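You operate a simulated robot arm through the tools that you are given. There is no shell and no other tool. Be economical: measure what you need, move in short steps, check, and stop when the job is done.

You are at the controls of a simulated two-armed robot. One attempt, no reset.

Task
Take the brush and put it on the teal tray. Push the sink door by the drawers shut. Close the bags drawer. Put the tin from the tool bench shelf on the red square. Take the handled basket from the dining table top and leave it on the drawer cabinet top. Take the beige cushion and put it on the laundry bench top. Take the white tub and put it on the narrow granite worktop. Any order will do. Set down upright: tin, handled basket.

Only the result counts: the job must be done as asked and must still hold three seconds after the hand-in. Knocking over, shifting, dropping, spilling or breaking anything else fails it.

Robot
Two 7-joint arms with two-finger parallel grippers on one trunk, on a base that drives. Base frame: it is fixed to the floor where the robot stands at the start and does not move with it; the origin is under the middle of the robot, x ahead of it, y to its left, z up. Lengths are in m, angles in rad, forces in N, time in s.
The left shoulder is at the start at [0.05, 0.168, 1.132], the right one opposite. Places, roughly: bags drawer [2.2, -0.4, 0.5]; brush (18x4x3 cm) [0.5, 0.1, 0.9]; cushion [-1.75, 0.75, 0.5]; drawer cabinet top [2.7, -1.1, 0.9]; handled basket (10x12x19 cm) [-1, 0.3, 0.8]; laundry bench top [-3.6, 1.6, 0.4]; narrow granite worktop [0.6, 0.1, 0.9]; red square [-0.4, 4.2, 0.8]; sink door by the drawers [1.9, -0.5, 0.5]; teal tray (32x20x7 cm) [-1.7, 4.5, 0.8]; tin [0.75, 1.5, 0.5]; white tub (16x14x13 cm) [-1.8, -0.2, 0.3]. Payload 1.57 kg a hand.
Tool frame (each hand has its own): the origin (TCP) lies between the finger pads and is the grasp point; the fingertips stand 0.03 m ahead of it; z points along the fingers, y is the line along which they close. Largest opening 0.08 m; finger width 0.017, thickness 0.012; the body of the gripper, 0.04 by 0.082 m, starts 0.08 m behind the TCP.
Orientation is told as [roll, pitch, yaw] about the base's x, y, z axes, in that order, counted from this pose: with the fingers straight down and closing along the base's y, the tool's x points along the base's -x, its y along +y and its z along -z.

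Tools
- The arms move only by the tool play_rows. It takes "left_commands", "right_commands" or both (then of equal length, played together; a hand with none holds still); each is a list that holds one entry, the list of rows, each a list of 7 numbers: the shift along the tool's x, y, z in m, then the turn, a rotation vector about the tool's x, y, z in rad, then the gripper command, from -1 (fully open) to 1 (shut), values between in proportion. In form: [[[tx, ty, tz, ax, ay, az, jaw], ...]]. A call has 1 to 10 rows; each row shifts and turns the commanded pose from where the row before left it, along the tool's axes as they then stand. Each row takes 0.2 s and may step no farther than 0.05 m and 0.15 rad from the row before; otherwise, or with a gripper value out of range, the whole call is refused. Where a pose cannot be reached the arm comes as near as it can. A force on the tool above 40 N (or 10 N above the force at the start of the call, whichever is more), or a blocked arm, ends the call early, and 0.2 s more pass. Each finger travels about 0.045 m/s and halts on what it meets, pressing with about 38 N; the grip force reading is that of the motor and also rises with nothing between the fingers. The clock runs only during rows and for 0.2 s after the last one: add rows that do not move to give the fingers time. The reply holds the time, the measured pose of the TCP, the force on the tool along the base axes, the opening and the grip force, in the units named above and with some noise, with the torque about the TCP (base axes, N m) and any sound that the robot's microphone picked up.
- Cameras (640 x 400 px; columns grow to the right, rows downward): "scene" is now at [0.08, 0.0726, 1.3296]; the picture's right is [0.88, -0.48, 0.00], its down [-0.34, -0.61, -0.72] and it looks along [0.35, 0.63, -0.70] (base axes); focal length 214 px, centre (320, 200). "left" rides on the left gripper at [0.072, 0.007, -0.122] in its tool frame; the picture's right is [-0.09, 1.00, 0.00], its down [-0.84, -0.08, -0.54] and it looks along [-0.54, -0.05, 0.84] (tool axes); focal length 238 px, centre (320, 200). "right" rides on the right gripper at [0.072, -0.007, -0.122] in its tool frame; the picture's right is [0.09, 1.00, 0.00], its down [-0.84, 0.08, -0.54] and it looks along [-0.54, 0.05, 0.84] (tool axes); focal length 238 px, centre (320, 200). There is no depth. A picture from a camera that has moved, and an enlarged one, comes with that camera's place and axes in the base frame and with its lens.
- grab_frame(camera): a new picture of that camera. The clock stands still meanwhile.
- lift_body(by): slides the trunk up (or, below 0, down) by that many m; the arms and the scene camera ride with it, the base frame stays. It gives what a move gives, with no picture.
- roll_base(legs): drives the robot by 1 to 6 legs, each [ahead, left, turn to the left] in m, m and rad, along the robot's own axes; the way and the turn of a leg run together, so that a leg with both is an arc; at most 1.5 m and 3.142 rad a leg. The arms and the cameras ride along, it lands a little off, and it stops where it bumps. It gives what a move gives.
- turn_head(pan, tilt): turns the head with the scene camera to pan (to the left, within 1.396 rad either way) and tilt (down, from -0.506 to 1.204), counted from straight ahead of the robot. It gives what a move gives.
- enlarge(camera, box): a new picture of the part [left, top, right, bottom] of that camera's present view, enlarged. The clock stands still meanwhile.
- close_job(): hands the job in; it is judged then, once.

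Go step by step. Nothing tells you exact positions but the pictures and the camera data: compare them with the known pose of the tool, close in by small moves and look again before you grip or let go. The budget is 186 turns and 166 pictures, counting those below and the enlarged ones. Unless the task says otherwise, let go and move clear before handing in, and close with one line.

The tools are called after ">>>" as name(argument=value, ...) on one line, values as JSON. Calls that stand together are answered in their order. play_rows: Moves the arms, as the interface text tells. Its arguments: {"type":"object","properties":{"left_commands":{"type":"array","items":{"type":"array","items":{"type":"array","items":{"type":"number"}}}},"right_commands":{"type":"array","items":{"type":"array","items":{"type":"array","items":{"type":"number"}}}}},"required":[]} The other tools are called the same way: lift_body (by) slides the trunk up or down; roll_base (legs) drives the base; turn_head (pan, tilt) turns the head that bears the scene camera; grab_frame (camera) takes a picture; enlarge (camera, box) takes an enlarged picture of a part of a camera's view; close_job () hands the job in.

At the start:

```text
time_s: 0.0
left_ee_pos: [0.2783, 0.3021, 1.1459]
left_tcp_rot: [0.001, 0.001, 0.0]
left_contact_force: [-0.1, -0.6, 0.1]
left_moment: [0.02, -0.01, 0.02]
left_finger_gap: 0.0799
left_finger_force: 0.1
right_ee_pos: [0.4102, -0.0081, 1.1704]
right_tcp_rot: [0.0, -0.002, -0.002]
right_contact_force: [-1.1, 0.4, 0.4]
right_moment: [-0.01, 0.0, 0.0]
right_finger_gap: 0.0799
right_finger_force: 0.0
trunk travel left (down, up): [-0.3, 0.143]
robot x, y, heading: [-0.0, -0.0009, -0.002]
head pan, tilt: [1.065, 0.773]
```

scene: 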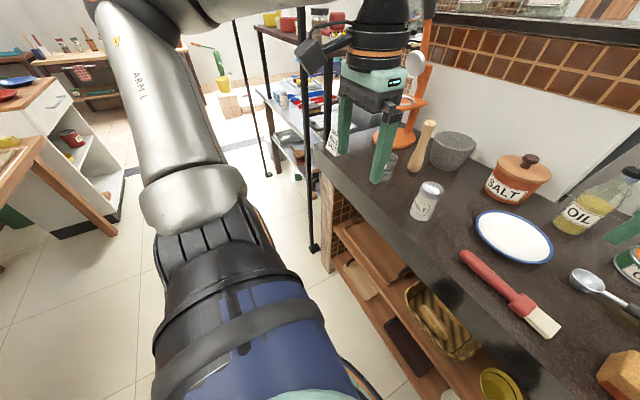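
right: 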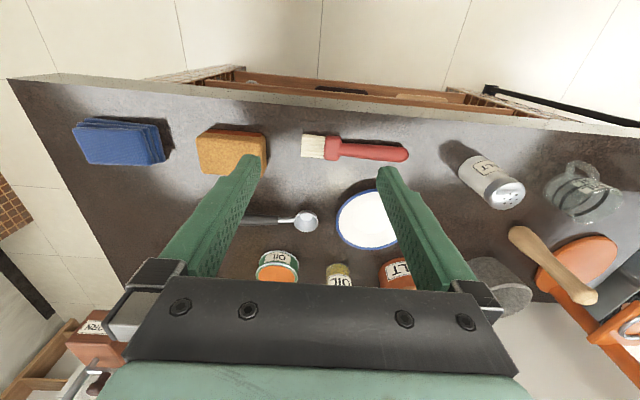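
left: 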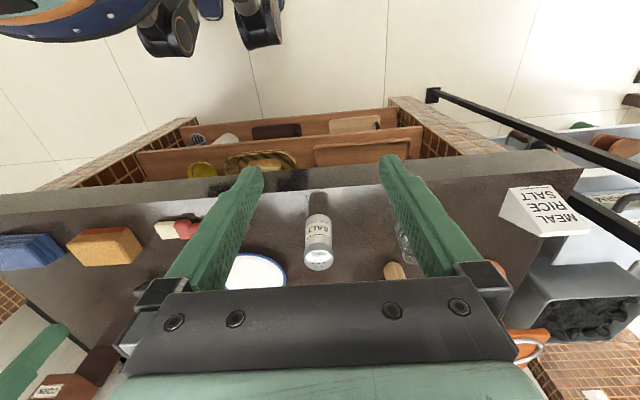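

The worktop with the brush is right ahead of me. I'll look around first to get a map of the room.

>>> turn_head(pan=-0.9, tilt=0.45)

>>> grab_frame(camera="scene")

>>> turn_head(pan=1.39, tilt=0.35)

>>> grab_frame(camera="scene")

```text
time_s: 1.9
left_ee_pos: [0.2784, 0.3021, 1.1462]
left_tcp_rot: [0.002, 0.002, 0.001]
left_contact_force: [-0.6, -0.2, 0.1]
left_moment: [0.02, -0.03, 0.02]
left_finger_gap: 0.08
left_finger_force: 0.1
right_ee_pos: [0.4104, -0.0083, 1.1705]
right_tcp_rot: [0.0, -0.002, -0.003]
right_contact_force: [0.4, -0.1, 0.7]
right_moment: [-0.01, 0.0, -0.02]
right_finger_gap: 0.0802
right_finger_force: 0.1
trunk travel left (down, up): [-0.3, 0.143]
robot x, y, heading: [0.0, -0.0041, -0.001]
head pan, tilt: [-0.901, 0.45]
```

```text
162 pictures are left
camera scene: at [0.0975, -0.071, 1.358], right [-0.78, -0.62, 0.0], down [-0.27, 0.34, -0.9], along [0.56, -0.71, -0.44], focal length 214 px, centre (320, 200)
```

scene: 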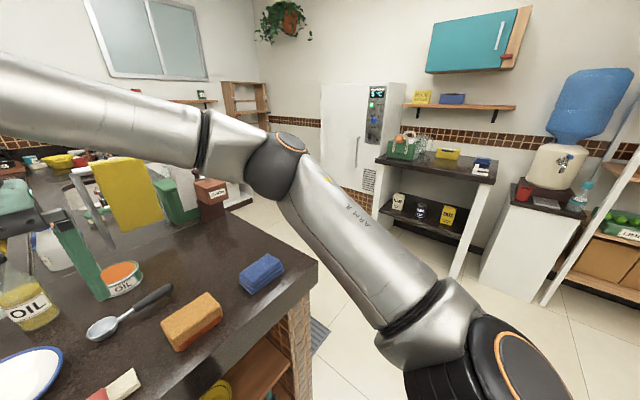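

```text
time_s: 4.0
left_ee_pos: [0.2785, 0.302, 1.1464]
left_tcp_rot: [-0.001, 0.001, -0.001]
left_contact_force: [-0.5, 0.4, 1.2]
left_moment: [0.01, 0.02, -0.02]
left_finger_gap: 0.0802
left_finger_force: 0.0
right_ee_pos: [0.4106, -0.0079, 1.1704]
right_tcp_rot: [0.0, -0.002, -0.002]
right_contact_force: [-0.6, 0.3, -0.1]
right_moment: [0.04, 0.0, -0.01]
right_finger_gap: 0.0801
right_finger_force: 0.0
trunk travel left (down, up): [-0.3, 0.143]
robot x, y, heading: [-0.0004, 0.0018, 0.002]
head pan, tilt: [1.389, 0.351]
```

```text
161 pictures are left
camera scene: at [0.0572, 0.0926, 1.3672], right [0.98, -0.18, 0.0], down [-0.06, -0.34, -0.94], along [0.17, 0.92, -0.34], focal length 214 px, centre (320, 200)
```

scene: 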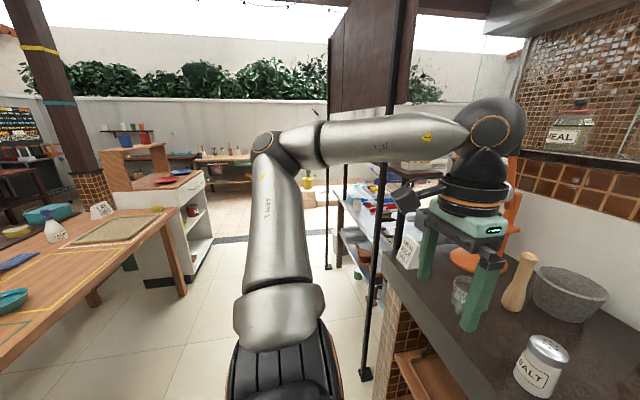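

The brush handle is at about [0.48, 0.065, 0.9], lying along y. I'll turn the right hand by 90° so it closes along x.

>>> play_rows(right_commands=[[[0, 0, 0, 0, 0, -0.15, -1], [0, 0, 0, 0, 0, -0.15, -1], [0, 0, 0, 0, 0, -0.15, -1], [0, 0, 0, 0, 0, -0.15, -1], [0, 0, 0, 0, 0, -0.15, -1], [0, 0, 0, 0, 0, -0.15, -1], [0, 0, 0, 0, 0, -0.15, -1], [0, 0, 0, 0, 0, -0.15, -1], [0, 0, 0, 0, 0, -0.15, -1], [0, 0, 0, 0, 0, -0.15, -1]]])

>>> play_rows(right_commands=[[[0, 0, 0, 0, 0, -0.07, -1], [-0.035, 0.035, 0.03, 0, 0, 0, -1], [-0.04, 0.037, 0.03, 0, 0, 0, -1], [0, 0, 0.04, 0, 0, 0, -1], [0, 0, 0, 0, 0, 0, -1]]])

>>> grab_frame(camera="right")

```text
time_s: 6.2
left_ee_pos: [0.2785, 0.302, 1.1466]
left_tcp_rot: [0.0, -0.001, 0.0]
left_contact_force: [0.8, 1.3, 0.0]
left_moment: [0.01, 0.0, -0.01]
left_finger_gap: 0.0798
left_finger_force: 0.0
right_ee_pos: [0.4115, -0.0079, 1.1705]
right_tcp_rot: [-0.003, 0.0, 1.499]
right_contact_force: [-1.2, 0.0, -0.2]
right_moment: [0.03, -0.01, -0.01]
right_finger_gap: 0.0799
right_finger_force: 0.1
trunk travel left (down, up): [-0.3, 0.143]
robot x, y, heading: [0.0021, 0.0003, -0.0]
head pan, tilt: [1.389, 0.351]
```

```text
refused: row 2 steps farther than a row can; nothing moved
```

```text
160 pictures are left
camera right: at [0.4114, -0.0798, 1.2922], right [-1.0, -0.02, 0.0], down [-0.02, 0.84, 0.54], along [-0.01, 0.54, -0.84], focal length 238 px, centre (320, 200)
```

right: 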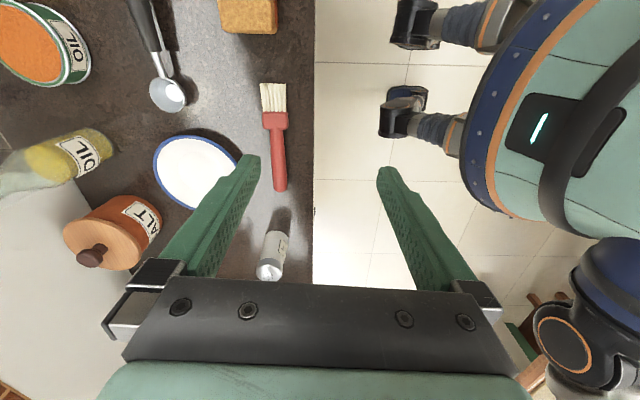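

I'm now aligned and the brush handle lies near [0.484, 0.062]. Moving above it.

>>> play_rows(right_commands=[[[0, 0, 0, 0, 0, -0.07, -1], [-0.023, -0.024, 0.03, 0, 0, 0, -1], [-0.023, -0.024, 0.03, 0, 0, 0, -1], [-0.024, -0.025, 0.03, 0, 0, 0, -1], [0, 0, 0.04, 0, 0, 0, -1], [0, 0, 0.04, 0, 0, 0, -1], [0, 0, 0, 0, 0, 0, -1]]])

>>> grab_frame(camera="right")

```text
time_s: 7.8
left_ee_pos: [0.2789, 0.3014, 1.1467]
left_tcp_rot: [0.0, 0.001, 0.0]
left_contact_force: [0.7, 0.2, 0.4]
left_moment: [0.0, -0.02, -0.01]
left_finger_gap: 0.0801
left_finger_force: 0.0
right_ee_pos: [0.4853, 0.0642, 0.9999]
right_tcp_rot: [-0.002, -0.001, 1.567]
right_contact_force: [-0.3, 0.8, -0.6]
right_moment: [0.01, -0.02, 0.01]
right_finger_gap: 0.0799
right_finger_force: 0.0
trunk travel left (down, up): [-0.3, 0.143]
robot x, y, heading: [-0.0008, -0.0016, -0.003]
head pan, tilt: [1.389, 0.351]
```

```text
159 pictures are left
camera right: at [0.4902, -0.0085, 1.1216], right [-1.0, -0.09, 0.0], down [-0.08, 0.84, 0.54], along [-0.05, 0.54, -0.84], focal length 238 px, centre (320, 200)
```

right: 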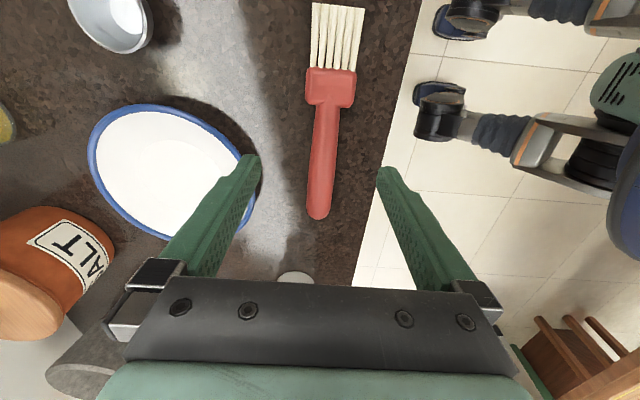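

Well centred over the handle. I'll narrow the jaw to clear the plate, then go down.

>>> play_rows(right_commands=[[[0, 0, 0, 0, 0, 0, -0.4], [0, 0, 0.025, 0, 0, 0, -0.4], [0, 0, 0.025, 0, 0, 0, -0.4], [0, 0, 0.012, 0, 0, 0, -0.4], [0, 0, 0.008, 0, 0, 0, -0.4], [0, 0, 0.0, 0, 0, 0, -0.4]]])

>>> grab_frame(camera="right")

```text
time_s: 9.2
left_ee_pos: [0.2773, 0.3022, 1.147]
left_tcp_rot: [0.0, -0.001, 0.0]
left_contact_force: [-0.2, 0.0, -0.4]
left_moment: [-0.01, 0.01, 0.0]
left_finger_gap: 0.0801
left_finger_force: 0.0
right_ee_pos: [0.4841, 0.0629, 0.9317]
right_tcp_rot: [-0.001, 0.0, 1.567]
right_contact_force: [0.0, 0.4, 0.1]
right_moment: [-0.01, 0.01, -0.04]
right_finger_gap: 0.056
right_finger_force: 0.1
trunk travel left (down, up): [-0.3, 0.143]
robot x, y, heading: [0.0005, 0.0, -0.001]
head pan, tilt: [1.389, 0.351]
```

```text
158 pictures are left
camera right: at [0.4909, -0.0107, 1.0528], right [-1.0, -0.09, 0.0], down [-0.08, 0.84, 0.54], along [-0.05, 0.54, -0.84], focal length 238 px, centre (320, 200)
```

right: 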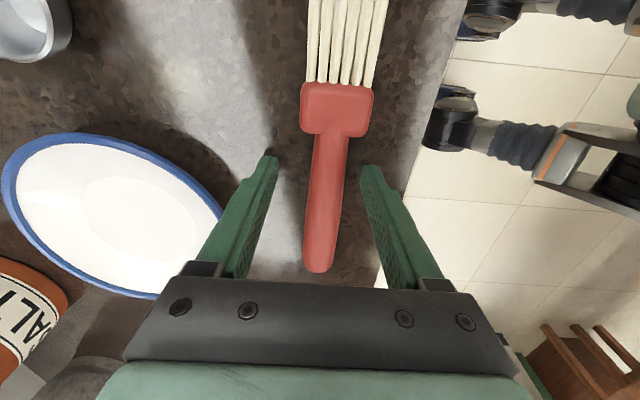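

Fingers straddle the handle; I'll go a bit lower and then close.

>>> play_rows(right_commands=[[[0, 0, 0.006, 0, 0, 0, -0.4], [0, 0, 0.005, 0, 0, 0, -0.4], [0, 0, 0.0, 0, 0, 0, 1], [0, 0, 0.0, 0, 0, 0, 1], [0, 0, 0.0, 0, 0, 0, 1], [0, 0, 0.0, 0, 0, 0, 1]]])

>>> grab_frame(camera="right")

```text
time_s: 9.8
left_ee_pos: [0.2785, 0.3008, 1.1461]
left_tcp_rot: [-0.001, 0.001, -0.003]
left_contact_force: [0.3, -0.2, -0.4]
left_moment: [-0.01, 0.05, 0.01]
left_finger_gap: 0.0801
left_finger_force: 0.1
right_ee_pos: [0.4855, 0.0631, 0.9292]
right_tcp_rot: [-0.01, -0.007, 1.568]
right_contact_force: [-3.3, -4.6, 16.3]
right_moment: [-0.23, 0.69, 0.1]
right_finger_gap: 0.0582
right_finger_force: 1.4
trunk travel left (down, up): [-0.3, 0.143]
robot x, y, heading: [0.0011, -0.0024, -0.002]
head pan, tilt: [1.389, 0.351]
stopped in row 2 (right hand): the force on the tool passed its limit (the readings are from after the stop); the commanded pose is now the measured one
```

```text
157 pictures are left
camera right: at [0.4906, -0.0115, 1.0519], right [-1.0, -0.09, -0.01], down [-0.08, 0.83, 0.54], along [-0.04, 0.54, -0.84], focal length 238 px, centre (320, 200)
```

right: 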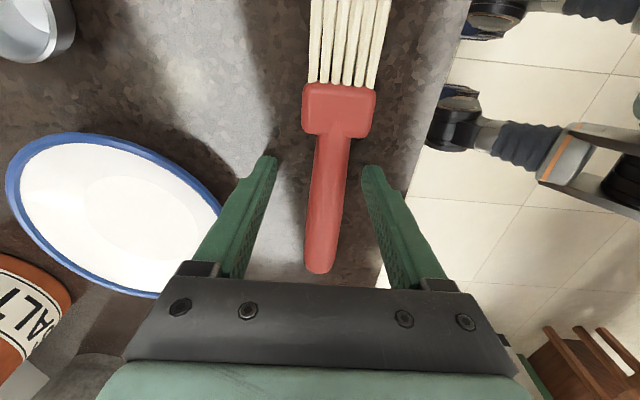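

The tips touch the worktop (surface at z≈0.899). I'll raise 2 mm and close.

>>> play_rows(right_commands=[[[0, 0, -0.002, 0, 0, 0, -0.2], [0, 0, 0, 0, 0, 0, 1], [0, 0, 0.0, 0, 0, 0, 1], [0, 0, 0.0, 0, 0, 0, 1], [0, 0, 0.0, 0, 0, 0, 1]]])

>>> play_rows(right_commands=[[[0, 0, -0.03, 0, 0, 0, 1], [0, 0, -0.03, 0, 0, 0, 1], [0, 0, -0.04, 0, 0, 0, 1], [0, 0, -0.04, 0, 0, 0, 1], [0, 0, 0.0, 0, 0, 0, 1]]])

>>> grab_frame(camera="right")

```text
time_s: 11.0
left_ee_pos: [0.2782, 0.3015, 1.1486]
left_tcp_rot: [-0.001, 0.0, 0.0]
left_contact_force: [0.4, -0.1, 0.0]
left_moment: [-0.03, 0.0, 0.01]
left_finger_gap: 0.0801
left_finger_force: 0.0
right_ee_pos: [0.4859, 0.0618, 0.9299]
right_tcp_rot: [-0.011, -0.004, 1.569]
right_contact_force: [-4.5, 2.7, 4.9]
right_moment: [0.12, 0.19, -0.08]
right_finger_gap: 0.0226
right_finger_force: 33.4
trunk travel left (down, up): [-0.3, 0.143]
robot x, y, heading: [0.0004, 0.0011, 0.001]
head pan, tilt: [1.389, 0.351]
```

```text
time_s: 12.2
left_ee_pos: [0.2775, 0.3027, 1.145]
left_tcp_rot: [-0.001, 0.003, 0.003]
left_contact_force: [0.6, 1.2, -0.5]
left_moment: [-0.01, 0.03, -0.03]
left_finger_gap: 0.08
left_finger_force: 0.0
right_ee_pos: [0.4837, 0.0612, 1.0708]
right_tcp_rot: [-0.01, -0.004, 1.566]
right_contact_force: [-0.1, -0.8, -0.6]
right_moment: [-0.01, 0.01, 0.0]
right_finger_gap: 0.0225
right_finger_force: 35.2
trunk travel left (down, up): [-0.3, 0.143]
robot x, y, heading: [0.0044, 0.0005, -0.0]
head pan, tilt: [1.389, 0.351]
```

```text
156 pictures are left
camera right: at [0.489, -0.0112, 1.1925], right [-1.0, -0.09, -0.01], down [-0.08, 0.83, 0.54], along [-0.04, 0.54, -0.84], focal length 238 px, centre (320, 200)
```

right: 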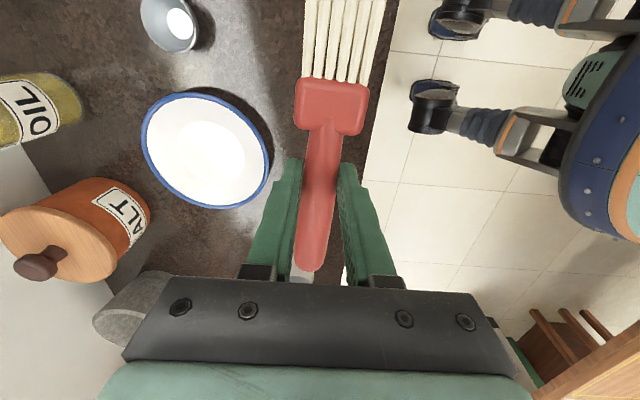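

Brush is held (gap 0.0225). I'll tuck the right hand back, back off, and drive toward the tool bench on the left.

>>> play_rows(right_commands=[[[0.02, 0.035, -0.015, 0, 0, 0, 1], [0.02, 0.035, -0.015, 0, 0, 0, 1], [0.03, 0.035, 0, 0, 0, 0, 1], [0.03, 0.03, 0, 0, 0, 0, 1], [0.04, 0.02, 0, 0, 0, 0, 1], [0.04, 0.01, 0, 0, 0, 0, 1], [0, 0, 0, 0, 0, 0, 1]]])

>>> roll_base(legs=[[-0.25, 0, 0], [0, 1.0, 0]])

>>> turn_head(pan=0.5, tilt=0.6)

>>> grab_frame(camera="scene")

```text
time_s: 13.8
left_ee_pos: [0.2787, 0.3014, 1.1456]
left_tcp_rot: [0.0, 0.0, -0.001]
left_contact_force: [1.0, 1.1, -0.8]
left_moment: [0.02, 0.03, 0.0]
left_finger_gap: 0.0799
left_finger_force: 0.0
right_ee_pos: [0.3177, -0.1185, 1.0985]
right_tcp_rot: [-0.009, -0.005, 1.567]
right_contact_force: [0.2, -0.2, -0.4]
right_moment: [0.01, 0.02, 0.02]
right_finger_gap: 0.0226
right_finger_force: 35.2
trunk travel left (down, up): [-0.3, 0.143]
robot x, y, heading: [-0.0024, 0.0031, 0.004]
head pan, tilt: [1.389, 0.351]
```

```text
time_s: 20.4
left_ee_pos: [0.0471, 1.293, 1.1451]
left_tcp_rot: [0.001, 0.0, -0.02]
left_contact_force: [0.2, 0.6, -0.1]
left_moment: [0.0, 0.02, -0.01]
left_finger_gap: 0.0799
left_finger_force: 0.1
right_ee_pos: [0.0781, 0.8717, 1.0984]
right_tcp_rot: [-0.012, -0.002, 1.547]
right_contact_force: [0.2, 1.0, 0.0]
right_moment: [-0.01, -0.03, 0.04]
right_finger_gap: 0.0228
right_finger_force: 35.5
trunk travel left (down, up): [-0.3, 0.143]
robot x, y, heading: [-0.2355, 0.9977, -0.021]
head pan, tilt: [1.389, 0.351]
```

```text
time_s: 21.6
left_ee_pos: [0.047, 1.2934, 1.1459]
left_tcp_rot: [0.0, 0.0, -0.019]
left_contact_force: [1.0, 0.0, 0.1]
left_moment: [-0.02, -0.02, 0.02]
left_finger_gap: 0.0798
left_finger_force: 0.1
right_ee_pos: [0.0784, 0.8722, 1.0984]
right_tcp_rot: [-0.01, -0.002, 1.547]
right_contact_force: [0.7, 0.1, -0.6]
right_moment: [0.02, -0.01, 0.01]
right_finger_gap: 0.0226
right_finger_force: 35.3
trunk travel left (down, up): [-0.3, 0.143]
robot x, y, heading: [-0.2383, 0.9966, -0.02]
head pan, tilt: [0.499, 0.6]
```

```text
155 pictures are left
camera scene: at [-0.1187, 1.0379, 1.3444], right [0.46, -0.89, 0.0], down [-0.5, -0.26, -0.83], along [0.73, 0.38, -0.56], focal length 214 px, centre (320, 200)
```

scene: 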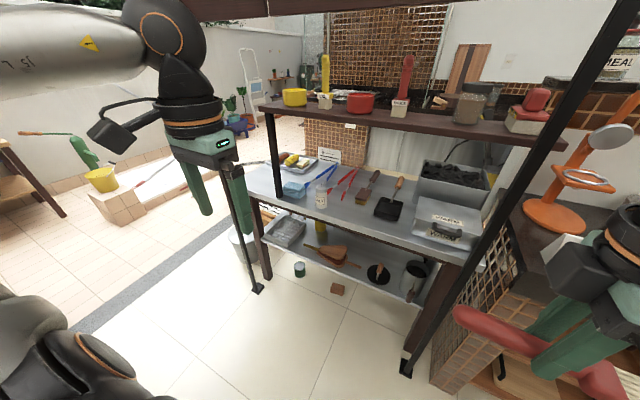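

>>> enlarge(camera="scene", box=[230, 120, 490, 320])

```text
2.00 times, centred on (360, 220) of scene
camera zoom: at [-0.1187, 1.0379, 1.3444], right [0.46, -0.89, 0.0], down [-0.5, -0.26, -0.83], along [0.73, 0.38, -0.56], focal length 429 px, centre (240, 160)
```

zoom: 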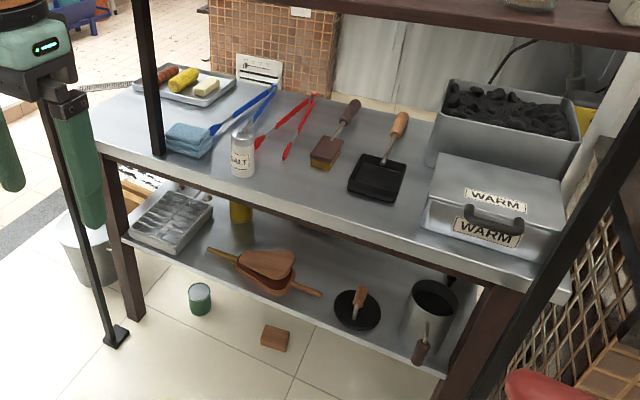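

The yellow can on the lower bench shelf near [0.75, 1.5, 0.5] must be the tin. I need a forward-pointing grip with the camera on top, so I'll try turning the left hand by 180° in free space here.

>>> play_rows(left_commands=[[[0, 0, 0, 0, 0, 0.15, -1], [0, 0, 0, 0, 0, 0.15, -1], [0, 0, 0, 0, 0, 0.15, -1], [0, 0, 0, 0, 0, 0.15, -1], [0, 0, 0, 0, 0, 0.15, -1], [0, 0, 0, 0, 0, 0.15, -1], [0, 0, 0, 0, 0, 0.15, -1], [0, 0, 0, 0, 0, 0.15, -1], [0, 0, 0, 0, 0, 0.15, -1], [0, 0, 0, 0, 0, 0.15, -1]]], right_commands=[[[0, 0.02, -0.02, 0, 0, 0, 1], [0, 0.02, -0.02, 0, 0, 0, 1], [0, 0.02, -0.02, 0, 0, 0, 1], [0, 0, -0.02, 0, 0, 0, 1], [0, 0, -0.02, 0, 0, 0, 1], [0, 0, 0, 0, 0, 0, 1], [0, 0, 0, 0, 0, 0, 1], [0, 0, 0, 0, 0, 0, 1], [0, 0, 0, 0, 0, 0, 1], [0, 0, 0, 0, 0, 0, 1]]])

>>> play_rows(left_commands=[[[0, 0, 0, 0, 0, 0.15, -1], [0, 0, 0, 0, 0, 0.15, -1], [0, 0, 0, 0, 0, 0.15, -1], [0, 0, 0, 0, 0, 0.15, -1], [0, 0, 0, 0, 0, 0.15, -1], [0, 0, 0, 0, 0, 0.15, -1], [0, 0, 0, 0, 0, 0.15, -1], [0, 0, 0, 0, 0, 0.15, -1], [0, 0, 0, 0, 0, 0.15, -1], [0, 0, 0, 0, 0, 0.15, -1]]])

```text
time_s: 23.8
left_ee_pos: [-0.0139, 1.1948, 1.1362]
left_tcp_rot: [0.003, 0.003, -1.517]
left_contact_force: [0.0, 0.2, 0.3]
left_moment: [0.01, 0.0, 0.01]
left_finger_gap: 0.0802
left_finger_force: 0.0
left hand out of reach, approached as far as the arm can: row 6, 7, 8, 9, 10
right_ee_pos: [0.0149, 0.8735, 1.1964]
right_tcp_rot: [-0.011, -0.004, 1.548]
right_contact_force: [0.4, -0.5, -1.3]
right_moment: [0.02, 0.02, -0.01]
right_finger_gap: 0.0227
right_finger_force: 34.9
trunk travel left (down, up): [-0.3, 0.143]
robot x, y, heading: [-0.2383, 0.9988, -0.019]
head pan, tilt: [0.499, 0.6]
```

```text
time_s: 24.8
left_ee_pos: [-0.1014, 1.1681, 1.1804]
left_tcp_rot: [0.015, -0.028, -2.088]
left_contact_force: [28.1, 0.1, 58.0]
left_moment: [0.78, 1.26, -0.35]
left_finger_gap: 0.0579
left_finger_force: 0.0
left hand out of reach, approached as far as the arm can: row 1, 2, 3, 4, 5
right_ee_pos: [0.015, 0.8743, 1.1977]
right_tcp_rot: [-0.009, -0.001, 1.549]
right_contact_force: [0.9, 0.1, -1.1]
right_moment: [-0.01, -0.03, -0.01]
right_finger_gap: 0.023
right_finger_force: 35.2
trunk travel left (down, up): [-0.3, 0.143]
robot x, y, heading: [-0.2364, 0.9965, -0.018]
head pan, tilt: [0.499, 0.6]
stopped in row 5 (left hand): the force on the tool passed its limit (the readings are from after the stop); the commanded pose is now the measured one
```

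The hand ran out of reach and pressed against my own body. I'll back out and turn it back.

>>> play_rows(left_commands=[[[0.02, 0.02, 0, 0, 0, -0.1, -1], [0.02, 0.02, 0, 0, 0, -0.15, -1], [0.03, 0.02, 0, 0, 0, -0.15, -1], [0.03, 0.02, 0, 0, 0, -0.15, -1], [0, 0, 0, 0, 0, -0.15, -1], [0, 0, 0, 0, 0, -0.15, -1], [0, 0, 0, 0, 0, -0.15, -1], [0, 0, 0, 0, 0, -0.15, -1], [0, 0, 0, 0, 0, -0.15, -1], [0, 0, 0, 0, 0, -0.15, -1]]])

>>> grab_frame(camera="scene")

```text
time_s: 25.3
left_ee_pos: [-0.0871, 1.1703, 1.1819]
left_tcp_rot: [-0.021, -0.053, -1.965]
left_contact_force: [4.3, 7.8, 40.1]
left_moment: [0.77, 1.86, -0.47]
left_finger_gap: 0.0793
left_finger_force: 0.1
left hand out of reach, approached as far as the arm can: row 1, 2
right_ee_pos: [0.0137, 0.8733, 1.1979]
right_tcp_rot: [-0.01, -0.005, 1.55]
right_contact_force: [0.3, 0.4, 0.6]
right_moment: [-0.01, -0.02, -0.01]
right_finger_gap: 0.0226
right_finger_force: 35.1
trunk travel left (down, up): [-0.3, 0.143]
robot x, y, heading: [-0.2354, 0.9954, -0.018]
head pan, tilt: [0.499, 0.6]
stopped in row 2 (left hand): the force on the tool passed its limit (the readings are from after the stop); the commanded pose is now the measured one
```

```text
153 pictures are left
camera scene: at [-0.1186, 1.0377, 1.3444], right [0.46, -0.89, 0.0], down [-0.5, -0.26, -0.83], along [0.73, 0.38, -0.56], focal length 214 px, centre (320, 200)
```

scene: 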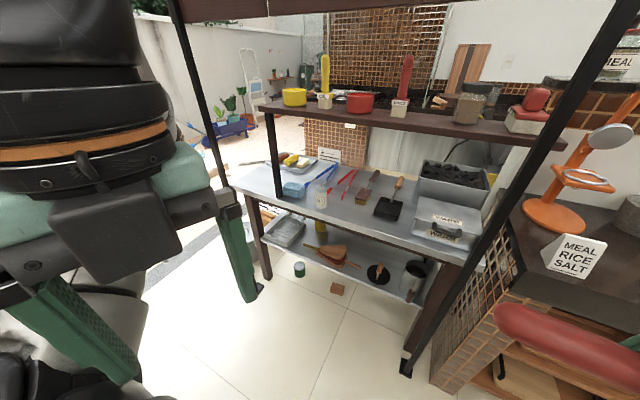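

>>> play_rows(left_commands=[[[0.0, 0.01, -0.03, 0, 0, 0, -1], [0.01, 0.03, -0.02, 0, 0, 0, -1], [0.02, 0.04, 0, 0, 0, 0, -1], [0.02, 0.04, 0, 0, 0, 0, -1]]])

```text
time_s: 26.3
left_ee_pos: [-0.0727, 1.1497, 1.1861]
left_tcp_rot: [-0.021, -0.048, -1.962]
left_contact_force: [-0.8, -0.2, -0.4]
left_moment: [0.01, 0.01, 0.01]
left_finger_gap: 0.08
left_finger_force: 0.0
left hand out of reach, approached as far as the arm can: row 1, 2, 3, 4
right_ee_pos: [0.0151, 0.8739, 1.1965]
right_tcp_rot: [-0.011, -0.002, 1.548]
right_contact_force: [1.1, 0.0, 0.3]
right_moment: [-0.02, 0.0, 0.03]
right_finger_gap: 0.0226
right_finger_force: 34.6
trunk travel left (down, up): [-0.3, 0.143]
robot x, y, heading: [-0.2344, 0.9967, -0.016]
head pan, tilt: [0.499, 0.6]
```

>>> play_rows(left_commands=[[[0, 0, 0, 0, 0, -0.15, -1], [0, 0, 0, 0, 0, -0.15, -1], [0, 0, 0, 0, 0, -0.15, -1], [0, 0, 0, 0, 0, -0.15, -1], [0, 0, 0, 0, 0, -0.15, -1], [0, 0, 0, 0, 0, -0.15, -1], [0, 0, 0, 0, 0, -0.15, -1], [0, 0, 0, 0, 0, -0.15, -1], [0, 0, 0, 0, 0, -0.15, -1], [0, 0, 0, 0, 0, -0.15, -1]]])

>>> play_rows(left_commands=[[[0, 0, 0, 0, 0, -0.15, -1], [0, 0, 0, 0, 0, -0.15, -1], [0, 0, 0, 0, 0, -0.15, -1], [-0.03, 0.03, 0, 0, 0, 0, -1], [-0.03, 0.03, 0, 0, 0, 0, -1], [-0.03, 0.03, 0, 0, 0, 0, -1]]])

```text
time_s: 28.5
left_ee_pos: [-0.0727, 1.1521, 1.1873]
left_tcp_rot: [-0.049, 0.017, -0.465]
left_contact_force: [0.5, 0.2, -0.6]
left_moment: [0.01, 0.02, -0.02]
left_finger_gap: 0.08
left_finger_force: 0.1
right_ee_pos: [0.015, 0.8747, 1.198]
right_tcp_rot: [-0.011, -0.003, 1.548]
right_contact_force: [-0.3, 0.2, -0.7]
right_moment: [0.01, 0.0, -0.01]
right_finger_gap: 0.0225
right_finger_force: 35.1
trunk travel left (down, up): [-0.3, 0.143]
robot x, y, heading: [-0.2335, 0.9952, -0.018]
head pan, tilt: [0.499, 0.6]
```

```text
time_s: 29.9
left_ee_pos: [0.0158, 1.2379, 1.1825]
left_tcp_rot: [-0.037, 0.036, -0.019]
left_contact_force: [1.2, 0.1, 0.3]
left_moment: [0.0, 0.04, -0.01]
left_finger_gap: 0.0801
left_finger_force: 0.0
right_ee_pos: [0.0154, 0.8744, 1.1974]
right_tcp_rot: [-0.009, -0.005, 1.548]
right_contact_force: [0.5, -0.9, -1.7]
right_moment: [-0.02, -0.02, 0.02]
right_finger_gap: 0.0227
right_finger_force: 35.3
trunk travel left (down, up): [-0.3, 0.143]
robot x, y, heading: [-0.2351, 0.9978, -0.017]
head pan, tilt: [0.499, 0.6]
```

Back to a free pose. Instead I'll tilt the left fingers forward about 60° with the camera staying low behind.

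>>> play_rows(left_commands=[[[0, 0, 0, 0, -0.15, 0, -1], [0, 0, 0, 0, -0.15, 0, -1], [0, 0, 0, 0, -0.15, 0, -1], [0, 0, 0, 0, -0.15, 0, -1], [0, 0, 0, 0, -0.15, 0, -1], [0, 0, 0, 0, -0.15, 0, -1], [0, 0, 0, 0, -0.15, 0, -1], [0, 0, 0, 0, 0, 0, -1]]])

>>> grab_frame(camera="left")

```text
time_s: 31.7
left_ee_pos: [0.0283, 1.2459, 1.2345]
left_tcp_rot: [-0.072, -1.014, 0.042]
left_contact_force: [0.1, 0.5, 0.4]
left_moment: [0.01, 0.02, 0.03]
left_finger_gap: 0.08
left_finger_force: 0.1
left hand out of reach, approached as far as the arm can: row 6, 7
right_ee_pos: [0.0149, 0.8732, 1.1972]
right_tcp_rot: [-0.01, -0.004, 1.548]
right_contact_force: [0.7, -0.1, -0.4]
right_moment: [-0.01, 0.0, 0.0]
right_finger_gap: 0.0223
right_finger_force: 35.4
trunk travel left (down, up): [-0.3, 0.143]
robot x, y, heading: [-0.2375, 1.0003, -0.021]
head pan, tilt: [0.499, 0.6]
```

```text
152 pictures are left
camera left: at [-0.1138, 1.2547, 1.2377], right [0.07, 1.0, 0.04], down [-0.02, -0.04, 1.0], along [1.0, -0.07, 0.02], focal length 238 px, centre (320, 200)
```

left: 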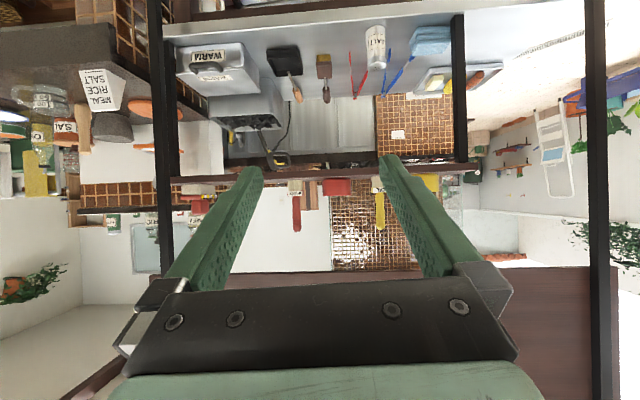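

Tilt reached. Now lower the trunk and drop the left hand toward shelf height, away from the bench.

>>> lift_body(by=-0.3)

>>> play_rows(left_commands=[[[0.018, 0, 0.045, 0, 0, 0, -1], [0.018, 0, 0.045, 0, 0, 0, -1], [0.043, 0, 0.025, 0, 0, 0, -1], [0.043, 0, 0.025, 0, 0, 0, -1], [0.043, 0, 0.025, 0, 0, 0, -1], [0.043, 0, 0.025, 0, 0, 0, -1], [0.043, 0, 0.025, 0, 0, 0, -1], [0.043, 0, 0.025, 0, 0, 0, -1], [0, 0, 0, 0, 0, 0, -1]]])

>>> grab_frame(camera="left")

>>> turn_head(pan=0.5, tilt=0.4)

>>> grab_frame(camera="scene")

```text
time_s: 34.7
left_ee_pos: [0.0289, 1.2453, 0.9343]
left_tcp_rot: [-0.071, -1.011, 0.043]
left_contact_force: [0.5, -0.4, 0.4]
left_moment: [-0.02, 0.0, -0.02]
left_finger_gap: 0.0799
left_finger_force: 0.0
right_ee_pos: [0.0151, 0.8737, 0.8981]
right_tcp_rot: [-0.01, -0.004, 1.548]
right_contact_force: [-0.5, 0.8, -1.1]
right_moment: [-0.02, -0.02, 0.0]
right_finger_gap: 0.0225
right_finger_force: 35.2
trunk travel left (down, up): [0.0, 0.443]
robot x, y, heading: [-0.2394, 0.9985, -0.019]
head pan, tilt: [0.499, 0.6]
```

```text
time_s: 36.7
left_ee_pos: [0.2078, 1.2608, 0.6866]
left_tcp_rot: [-0.073, -1.01, 0.042]
left_contact_force: [-1.6, 0.9, -0.4]
left_moment: [0.0, 0.0, 0.0]
left_finger_gap: 0.0798
left_finger_force: 0.2
left hand out of reach, approached as far as the arm can: row 1, 2, 3, 4, 5, 6, 7
right_ee_pos: [0.0159, 0.874, 0.8966]
right_tcp_rot: [-0.011, -0.004, 1.548]
right_contact_force: [-0.3, 0.1, -0.7]
right_moment: [0.02, -0.01, 0.03]
right_finger_gap: 0.0225
right_finger_force: 35.1
trunk travel left (down, up): [0.0, 0.443]
robot x, y, heading: [-0.2401, 0.9965, -0.017]
head pan, tilt: [0.499, 0.6]
```

```text
151 pictures are left
camera left: at [0.0661, 1.2688, 0.6893], right [0.07, 1.0, 0.04], down [-0.02, -0.04, 1.0], along [1.0, -0.07, 0.01], focal length 238 px, centre (320, 200)
```

left: 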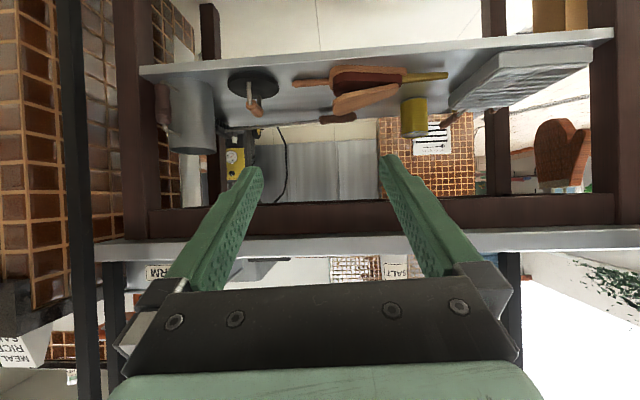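

```text
time_s: 37.4
left_ee_pos: [0.2084, 1.2592, 0.6869]
left_tcp_rot: [-0.07, -1.012, 0.042]
left_contact_force: [0.1, 0.2, 0.0]
left_moment: [-0.02, -0.03, -0.01]
left_finger_gap: 0.08
left_finger_force: 0.0
right_ee_pos: [0.0139, 0.8737, 0.8978]
right_tcp_rot: [-0.01, -0.004, 1.549]
right_contact_force: [0.1, 0.0, -0.8]
right_moment: [-0.01, 0.0, 0.02]
right_finger_gap: 0.0225
right_finger_force: 35.3
trunk travel left (down, up): [0.0, 0.443]
robot x, y, heading: [-0.2374, 0.9944, -0.013]
head pan, tilt: [0.499, 0.4]
```

```text
150 pictures are left
camera scene: at [-0.1149, 1.0397, 1.0626], right [0.46, -0.89, 0.0], down [-0.35, -0.18, -0.92], along [0.82, 0.43, -0.39], focal length 214 px, centre (320, 200)
```

scene: 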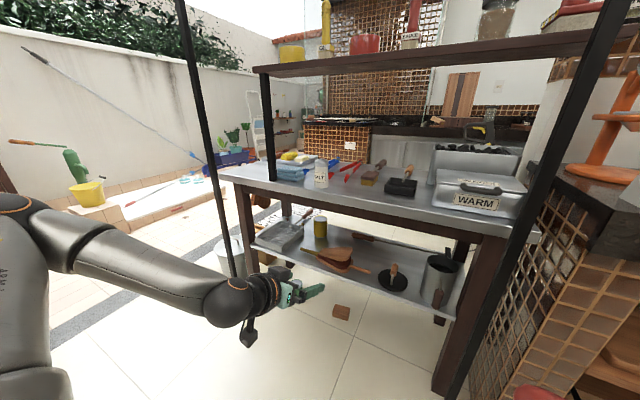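

>>> enlarge(camera="left", box=[320, 40, 520, 165])

>>> enlarge(camera="scene", box=[220, 180, 420, 305])

```text
3.20 times, centred on (420, 102) of left
camera zoom: at [0.0662, 1.2688, 0.6899], right [0.07, 1.0, 0.04], down [-0.02, -0.04, 1.0], along [1.0, -0.07, 0.01], focal length 763 px, centre (0, 512)
```

zoom: 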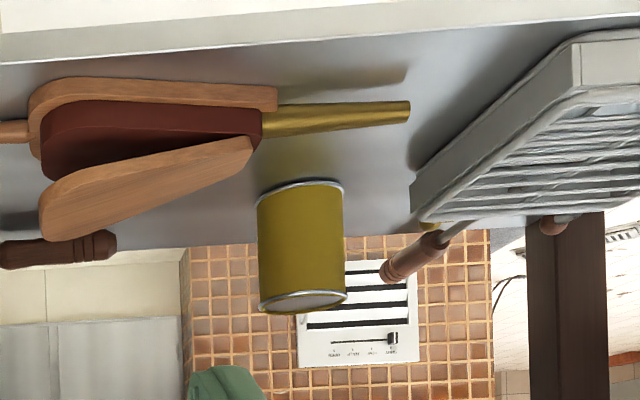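

```text
3.20 times, centred on (320, 242) of scene
camera zoom: at [-0.1149, 1.0397, 1.0626], right [0.46, -0.89, 0.0], down [-0.35, -0.18, -0.92], along [0.82, 0.43, -0.39], focal length 686 px, centre (320, 64)
```

zoom: 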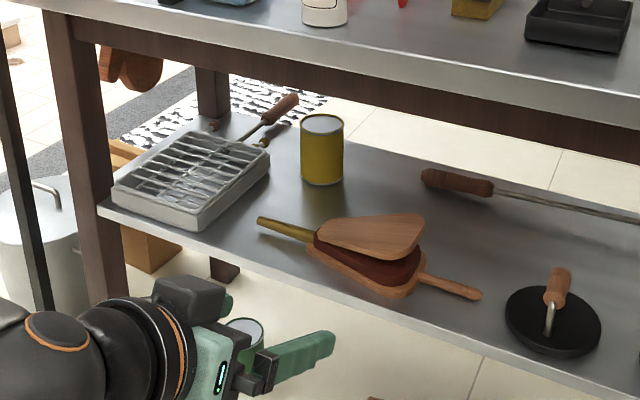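

The tin is at about [0.747, 1.492], base z≈0.44, diameter ≈0.071. The apron above it is tight, so I'll test whether the left hand can roll about its own axis here to put the camera on the top side.

>>> play_rows(left_commands=[[[0, 0, 0, 0, 0, 0.15, -1], [0, 0, 0, 0, 0, 0.15, -1], [0, 0, 0, 0, 0, 0.15, -1], [0, 0, 0, 0, 0, 0.15, -1], [0, 0, 0, 0, 0, 0.15, -1], [0, 0, 0, 0, 0, 0.15, -1], [0, 0, 0, 0, 0, 0.15, -1]]])

```text
time_s: 39.0
left_ee_pos: [0.2089, 1.2594, 0.6854]
left_tcp_rot: [0.935, -0.47, -1.29]
left_contact_force: [0.2, -0.4, 0.0]
left_moment: [0.02, 0.0, -0.01]
left_finger_gap: 0.0798
left_finger_force: 0.0
right_ee_pos: [0.0138, 0.874, 0.8959]
right_tcp_rot: [-0.012, -0.003, 1.548]
right_contact_force: [0.2, 0.3, -0.8]
right_moment: [0.0, -0.03, 0.03]
right_finger_gap: 0.0225
right_finger_force: 35.6
trunk travel left (down, up): [0.0, 0.443]
robot x, y, heading: [-0.2367, 1.0012, -0.023]
head pan, tilt: [0.499, 0.4]
```

Good so far; continuing the roll.

>>> play_rows(left_commands=[[[0, 0, 0, 0, 0, 0.15, -1], [0, 0, 0, 0, 0, 0.15, -1], [0, 0, 0, 0, 0, 0.15, -1], [0, 0, 0, 0, 0, 0.15, -1], [0, 0, 0, 0, 0, 0.15, -1], [0, 0, 0, 0, 0, 0.15, -1], [0, 0, 0, 0, 0, 0.15, -1]]])

>>> play_rows(left_commands=[[[0, 0, 0, 0, 0, 0.15, -1], [0, 0, 0, 0, 0, 0.15, -1], [0, 0, 0, 0, 0, 0.15, -1], [0, 0, 0, 0, 0, 0.15, -1], [0, 0, 0, 0, 0, 0.15, -1], [0, 0, 0, 0, 0, 0.15, -1], [0, 0, 0, 0, 0, 0.15, -1]]])

>>> grab_frame(camera="left")

```text
time_s: 40.6
left_ee_pos: [0.2085, 1.2672, 0.6925]
left_tcp_rot: [0.957, 0.324, -1.817]
left_contact_force: [0.2, 0.0, 0.2]
left_moment: [0.0, -0.02, 0.01]
left_finger_gap: 0.0798
left_finger_force: 0.0
left hand out of reach, approached as far as the arm can: row 6, 7
right_ee_pos: [0.0149, 0.8738, 0.8965]
right_tcp_rot: [-0.01, -0.006, 1.548]
right_contact_force: [-0.7, -0.2, -0.2]
right_moment: [0.03, 0.03, -0.02]
right_finger_gap: 0.0226
right_finger_force: 34.8
trunk travel left (down, up): [0.0, 0.443]
robot x, y, heading: [-0.2381, 0.996, -0.016]
head pan, tilt: [0.499, 0.4]
```

```text
time_s: 42.2
left_ee_pos: [0.2151, 1.2411, 0.7175]
left_tcp_rot: [0.894, 0.554, -2.008]
left_contact_force: [-0.1, -0.8, -0.1]
left_moment: [0.02, -0.01, 0.03]
left_finger_gap: 0.0799
left_finger_force: 0.1
left hand out of reach, approached as far as the arm can: row 1, 2, 3, 4, 5, 6, 7
right_ee_pos: [0.0157, 0.8743, 0.8974]
right_tcp_rot: [-0.01, -0.005, 1.549]
right_contact_force: [-1.8, -0.3, 0.2]
right_moment: [0.01, 0.01, 0.0]
right_finger_gap: 0.0226
right_finger_force: 35.2
trunk travel left (down, up): [0.0, 0.443]
robot x, y, heading: [-0.2368, 0.9983, -0.023]
head pan, tilt: [0.499, 0.4]
```

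```text
147 pictures are left
camera left: at [0.1393, 1.2958, 0.8234], right [0.36, -0.71, 0.61], down [-0.79, -0.58, -0.2], along [0.5, -0.41, -0.77], focal length 238 px, centre (320, 200)
```

left: 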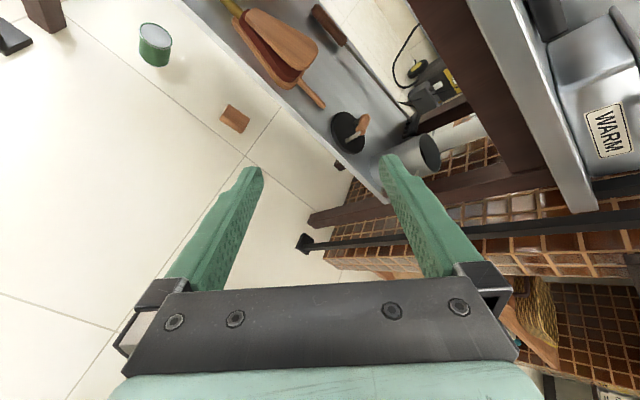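

The roll stops short that way. I'll go back and try the opposite direction.

>>> play_rows(left_commands=[[[0, 0, 0, 0, 0, -0.15, -1], [0, 0, 0, 0, 0, -0.15, -1], [0, 0, 0, 0, 0, -0.15, -1], [0, 0, 0, 0, 0, -0.15, -1], [0, 0, 0, 0, 0, -0.15, -1], [0, 0, 0, 0, 0, -0.15, -1], [0, 0, 0, 0, 0, -0.15, -1], [0, 0, 0, 0, 0, -0.15, -1], [0, 0, 0, 0, 0, -0.15, -1], [0, 0, 0, 0, 0, -0.15, -1]]])

>>> play_rows(left_commands=[[[0, 0, 0, 0, 0, -0.15, -1], [0, 0, 0, 0, 0, -0.15, -1], [0, 0, 0, 0, 0, -0.15, -1], [0, 0, 0, 0, 0, -0.15, -1], [0, 0, 0, 0, 0, -0.15, -1], [0, 0, 0, 0, 0, -0.15, -1], [0, 0, 0, 0, 0, -0.15, -1], [0, 0, 0, 0, 0, -0.15, -1], [0, 0, 0, 0, 0, -0.15, -1], [0, 0, 0, 0, 0, -0.15, -1]]])

>>> play_rows(left_commands=[[[0, 0, 0, 0, 0, -0.15, -1], [0, 0, 0, 0, 0, -0.15, -1], [0, 0, 0, 0, 0, -0.15, -1], [0, 0, 0, 0, 0, -0.15, -1], [0, 0, 0, 0, 0, -0.15, -1], [0, 0, 0, 0, 0, -0.15, -1], [0, 0, 0, 0, 0, -0.15, -1], [0, 0, 0, 0, 0, -0.15, -1], [0, 0, 0, 0, 0, -0.15, -1], [0, 0, 0, 0, 0, -0.15, -1]]])

>>> grab_frame(camera="left")

```text
time_s: 44.4
left_ee_pos: [0.2155, 1.24, 0.7171]
left_tcp_rot: [0.82, -0.674, -1.08]
left_contact_force: [-0.1, 0.1, -0.2]
left_moment: [0.02, -0.01, -0.02]
left_finger_gap: 0.0799
left_finger_force: 0.1
right_ee_pos: [0.0151, 0.8733, 0.8969]
right_tcp_rot: [-0.012, -0.005, 1.549]
right_contact_force: [0.8, 0.6, -0.3]
right_moment: [0.03, 0.0, 0.01]
right_finger_gap: 0.0223
right_finger_force: 34.7
trunk travel left (down, up): [0.0, 0.443]
robot x, y, heading: [-0.2355, 0.9966, -0.022]
head pan, tilt: [0.499, 0.4]
```

```text
time_s: 46.6
left_ee_pos: [0.2154, 1.241, 0.7158]
left_tcp_rot: [-0.829, -0.662, 1.024]
left_contact_force: [0.2, -0.1, 0.5]
left_moment: [-0.04, -0.01, 0.0]
left_finger_gap: 0.08
left_finger_force: 0.1
right_ee_pos: [0.0155, 0.8737, 0.898]
right_tcp_rot: [-0.01, -0.004, 1.548]
right_contact_force: [-0.3, 0.9, -0.7]
right_moment: [0.01, 0.02, -0.01]
right_finger_gap: 0.0227
right_finger_force: 35.0
trunk travel left (down, up): [0.0, 0.443]
robot x, y, heading: [-0.2391, 0.9965, -0.014]
head pan, tilt: [0.499, 0.4]
```

```text
time_s: 48.8
left_ee_pos: [0.2148, 1.2412, 0.7157]
left_tcp_rot: [-0.888, 0.567, 1.947]
left_contact_force: [-0.5, 0.6, 0.0]
left_moment: [0.03, 0.01, -0.01]
left_finger_gap: 0.0802
left_finger_force: 0.1
right_ee_pos: [0.0152, 0.8738, 0.8965]
right_tcp_rot: [-0.011, -0.004, 1.549]
right_contact_force: [-0.2, -0.2, -0.1]
right_moment: [0.02, -0.03, -0.01]
right_finger_gap: 0.0225
right_finger_force: 34.9
trunk travel left (down, up): [0.0, 0.443]
robot x, y, heading: [-0.2372, 0.9994, -0.019]
head pan, tilt: [0.499, 0.4]
```

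```text
146 pictures are left
camera left: at [0.1306, 1.1832, 0.8154], right [-0.46, -0.54, -0.7], down [-0.68, 0.72, -0.11], along [0.57, 0.43, -0.7], focal length 238 px, centre (320, 200)
```

left: 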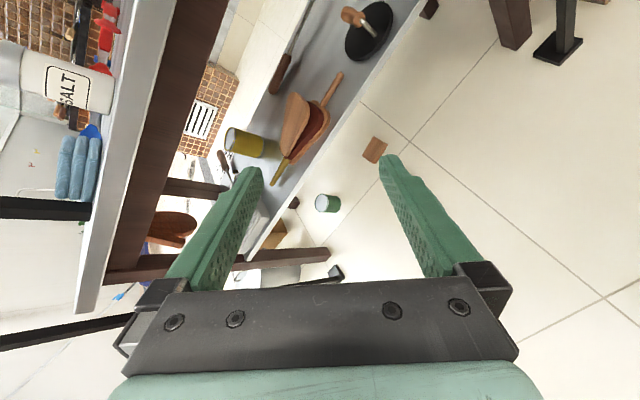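

This direction works. Continuing until the camera is on top.

>>> play_rows(left_commands=[[[0, 0, 0, 0, 0, -0.15, -1], [0, 0, 0, 0, 0, -0.15, -1], [0, 0, 0, 0, 0, -0.15, -1], [0, 0, 0, 0, 0, -0.15, -1], [0, 0, 0, 0, 0, -0.15, -1], [0, 0, 0, 0, 0, -0.15, -1], [0, 0, 0, 0, 0, -0.1, -1]]])

>>> grab_frame(camera="left")

```text
time_s: 50.4
left_ee_pos: [0.2149, 1.2417, 0.716]
left_tcp_rot: [0.179, 0.997, -2.965]
left_contact_force: [0.0, 0.7, -0.7]
left_moment: [0.03, 0.01, -0.02]
left_finger_gap: 0.0798
left_finger_force: 0.0
right_ee_pos: [0.0153, 0.8738, 0.8968]
right_tcp_rot: [-0.01, -0.004, 1.547]
right_contact_force: [0.3, -0.4, -0.5]
right_moment: [-0.01, 0.01, 0.01]
right_finger_gap: 0.0226
right_finger_force: 35.3
trunk travel left (down, up): [0.0, 0.443]
robot x, y, heading: [-0.2379, 0.9982, -0.019]
head pan, tilt: [0.499, 0.4]
```

```text
145 pictures are left
camera left: at [0.1493, 1.2444, 0.8423], right [-0.02, -1.0, 0.02], down [-0.91, 0.01, -0.42], along [0.42, -0.03, -0.91], focal length 238 px, centre (320, 200)
```

left: 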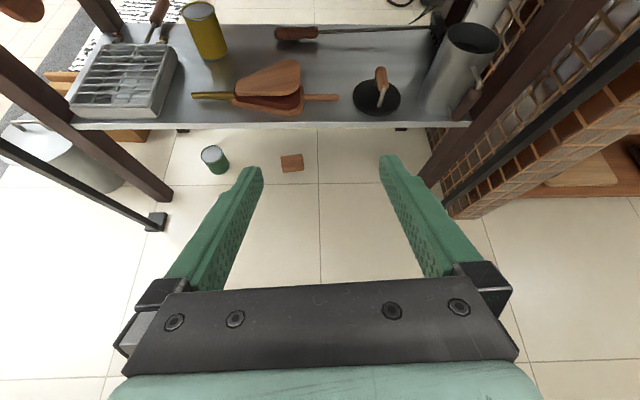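

Now the camera is on top and upright. I'll flatten the hand to about 15° below horizontal, square it, and lower it to tin height.

>>> play_rows(left_commands=[[[0, 0, 0, 0, 0.15, 0, -1], [0, 0, 0, 0, 0.15, 0, -1], [0, 0, 0, 0, 0, 0.1, -1], [-0.048, 0, 0.013, 0, 0, 0, -1], [-0.048, 0, 0.013, 0, 0, 0, -1], [-0.048, 0, 0.013, 0, 0, 0, -1], [-0.048, 0, 0.013, 0, 0, 0, -1], [0, 0, 0, 0, 0, 0, -1]]])

>>> roll_base(legs=[[0, 0.25, 0]])

>>> grab_frame(camera="left")

>>> turn_head(pan=0.4, tilt=0.6)

>>> grab_frame(camera="scene")

```text
time_s: 52.2
left_ee_pos: [0.2368, 1.239, 0.7777]
left_tcp_rot: [-0.009, 1.302, 3.134]
left_contact_force: [0.3, 0.1, -0.5]
left_moment: [0.02, -0.01, -0.02]
left_finger_gap: 0.0801
left_finger_force: 0.1
left hand out of reach, approached as far as the arm can: row 1, 2, 3, 4, 5, 6, 7
right_ee_pos: [0.015, 0.8736, 0.8973]
right_tcp_rot: [-0.012, -0.002, 1.548]
right_contact_force: [-0.3, 0.2, -0.5]
right_moment: [0.02, 0.02, -0.01]
right_finger_gap: 0.0225
right_finger_force: 35.4
trunk travel left (down, up): [0.0, 0.443]
robot x, y, heading: [-0.2365, 0.9957, -0.022]
head pan, tilt: [0.499, 0.4]
```

```text
time_s: 54.1
left_ee_pos: [0.2422, 1.4877, 0.7762]
left_tcp_rot: [-0.007, 1.303, 3.131]
left_contact_force: [1.1, -1.2, -0.1]
left_moment: [-0.03, -0.01, 0.0]
left_finger_gap: 0.0801
left_finger_force: 0.1
right_ee_pos: [0.0196, 1.1226, 0.8969]
right_tcp_rot: [-0.011, -0.003, 1.548]
right_contact_force: [0.1, 0.5, -0.7]
right_moment: [-0.02, 0.01, -0.02]
right_finger_gap: 0.0223
right_finger_force: 34.7
trunk travel left (down, up): [0.0, 0.443]
robot x, y, heading: [-0.2342, 1.2444, -0.024]
head pan, tilt: [0.499, 0.4]
```

```text
144 pictures are left
camera left: at [0.1428, 1.4807, 0.8781], right [-0.03, -1.0, -0.09], down [-0.74, 0.08, -0.66], along [0.67, 0.05, -0.74], focal length 238 px, centre (320, 200)
```

left: 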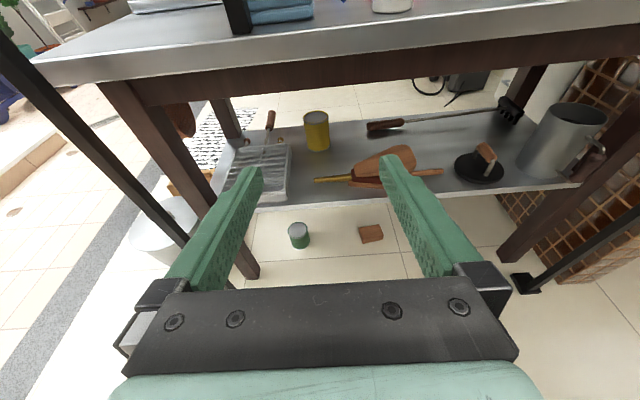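

```text
time_s: 54.8
left_ee_pos: [0.2418, 1.4871, 0.7776]
left_tcp_rot: [-0.006, 1.302, 3.131]
left_contact_force: [-0.6, -0.2, 0.4]
left_moment: [-0.01, -0.02, -0.01]
left_finger_gap: 0.08
left_finger_force: 0.1
right_ee_pos: [0.0204, 1.1222, 0.8967]
right_tcp_rot: [-0.009, -0.004, 1.548]
right_contact_force: [0.1, -0.7, -1.2]
right_moment: [0.0, 0.02, -0.03]
right_finger_gap: 0.0225
right_finger_force: 34.8
trunk travel left (down, up): [0.0, 0.443]
robot x, y, heading: [-0.2356, 1.245, -0.019]
head pan, tilt: [0.4, 0.6]
```

```text
143 pictures are left
camera scene: at [-0.1102, 1.2785, 1.0444], right [0.37, -0.93, 0.0], down [-0.52, -0.21, -0.83], along [0.77, 0.31, -0.56], focal length 214 px, centre (320, 200)
```

scene: 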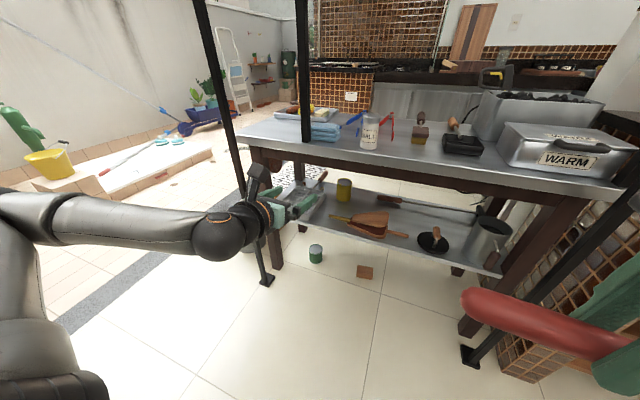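

The low flat pose needs the arm further out. I'll move forward and down together.

>>> play_rows(left_commands=[[[-0.0247, 0, 0.043, 0, 0, 0, -1], [-0.0247, 0, 0.043, 0, 0, 0, -1], [-0.0247, 0, 0.043, 0, 0, 0, -1], [-0.0247, 0, 0.043, 0, 0, 0, -1], [0, 0, 0, 0, 0, 0, -1]]])

```text
time_s: 56.0
left_ee_pos: [0.3959, 1.4746, 0.7503]
left_tcp_rot: [-0.009, 1.28, 3.134]
left_contact_force: [0.4, -0.1, 0.0]
left_moment: [0.01, 0.0, 0.04]
left_finger_gap: 0.0801
left_finger_force: 0.1
left hand out of reach, approached as far as the arm can: row 1, 2, 3, 4
right_ee_pos: [0.0208, 1.1226, 0.8963]
right_tcp_rot: [-0.01, -0.004, 1.548]
right_contact_force: [-1.1, 0.4, -0.1]
right_moment: [0.0, 0.03, -0.01]
right_finger_gap: 0.0225
right_finger_force: 35.6
trunk travel left (down, up): [0.0, 0.443]
robot x, y, heading: [-0.2321, 1.2443, -0.02]
head pan, tilt: [0.4, 0.6]
```

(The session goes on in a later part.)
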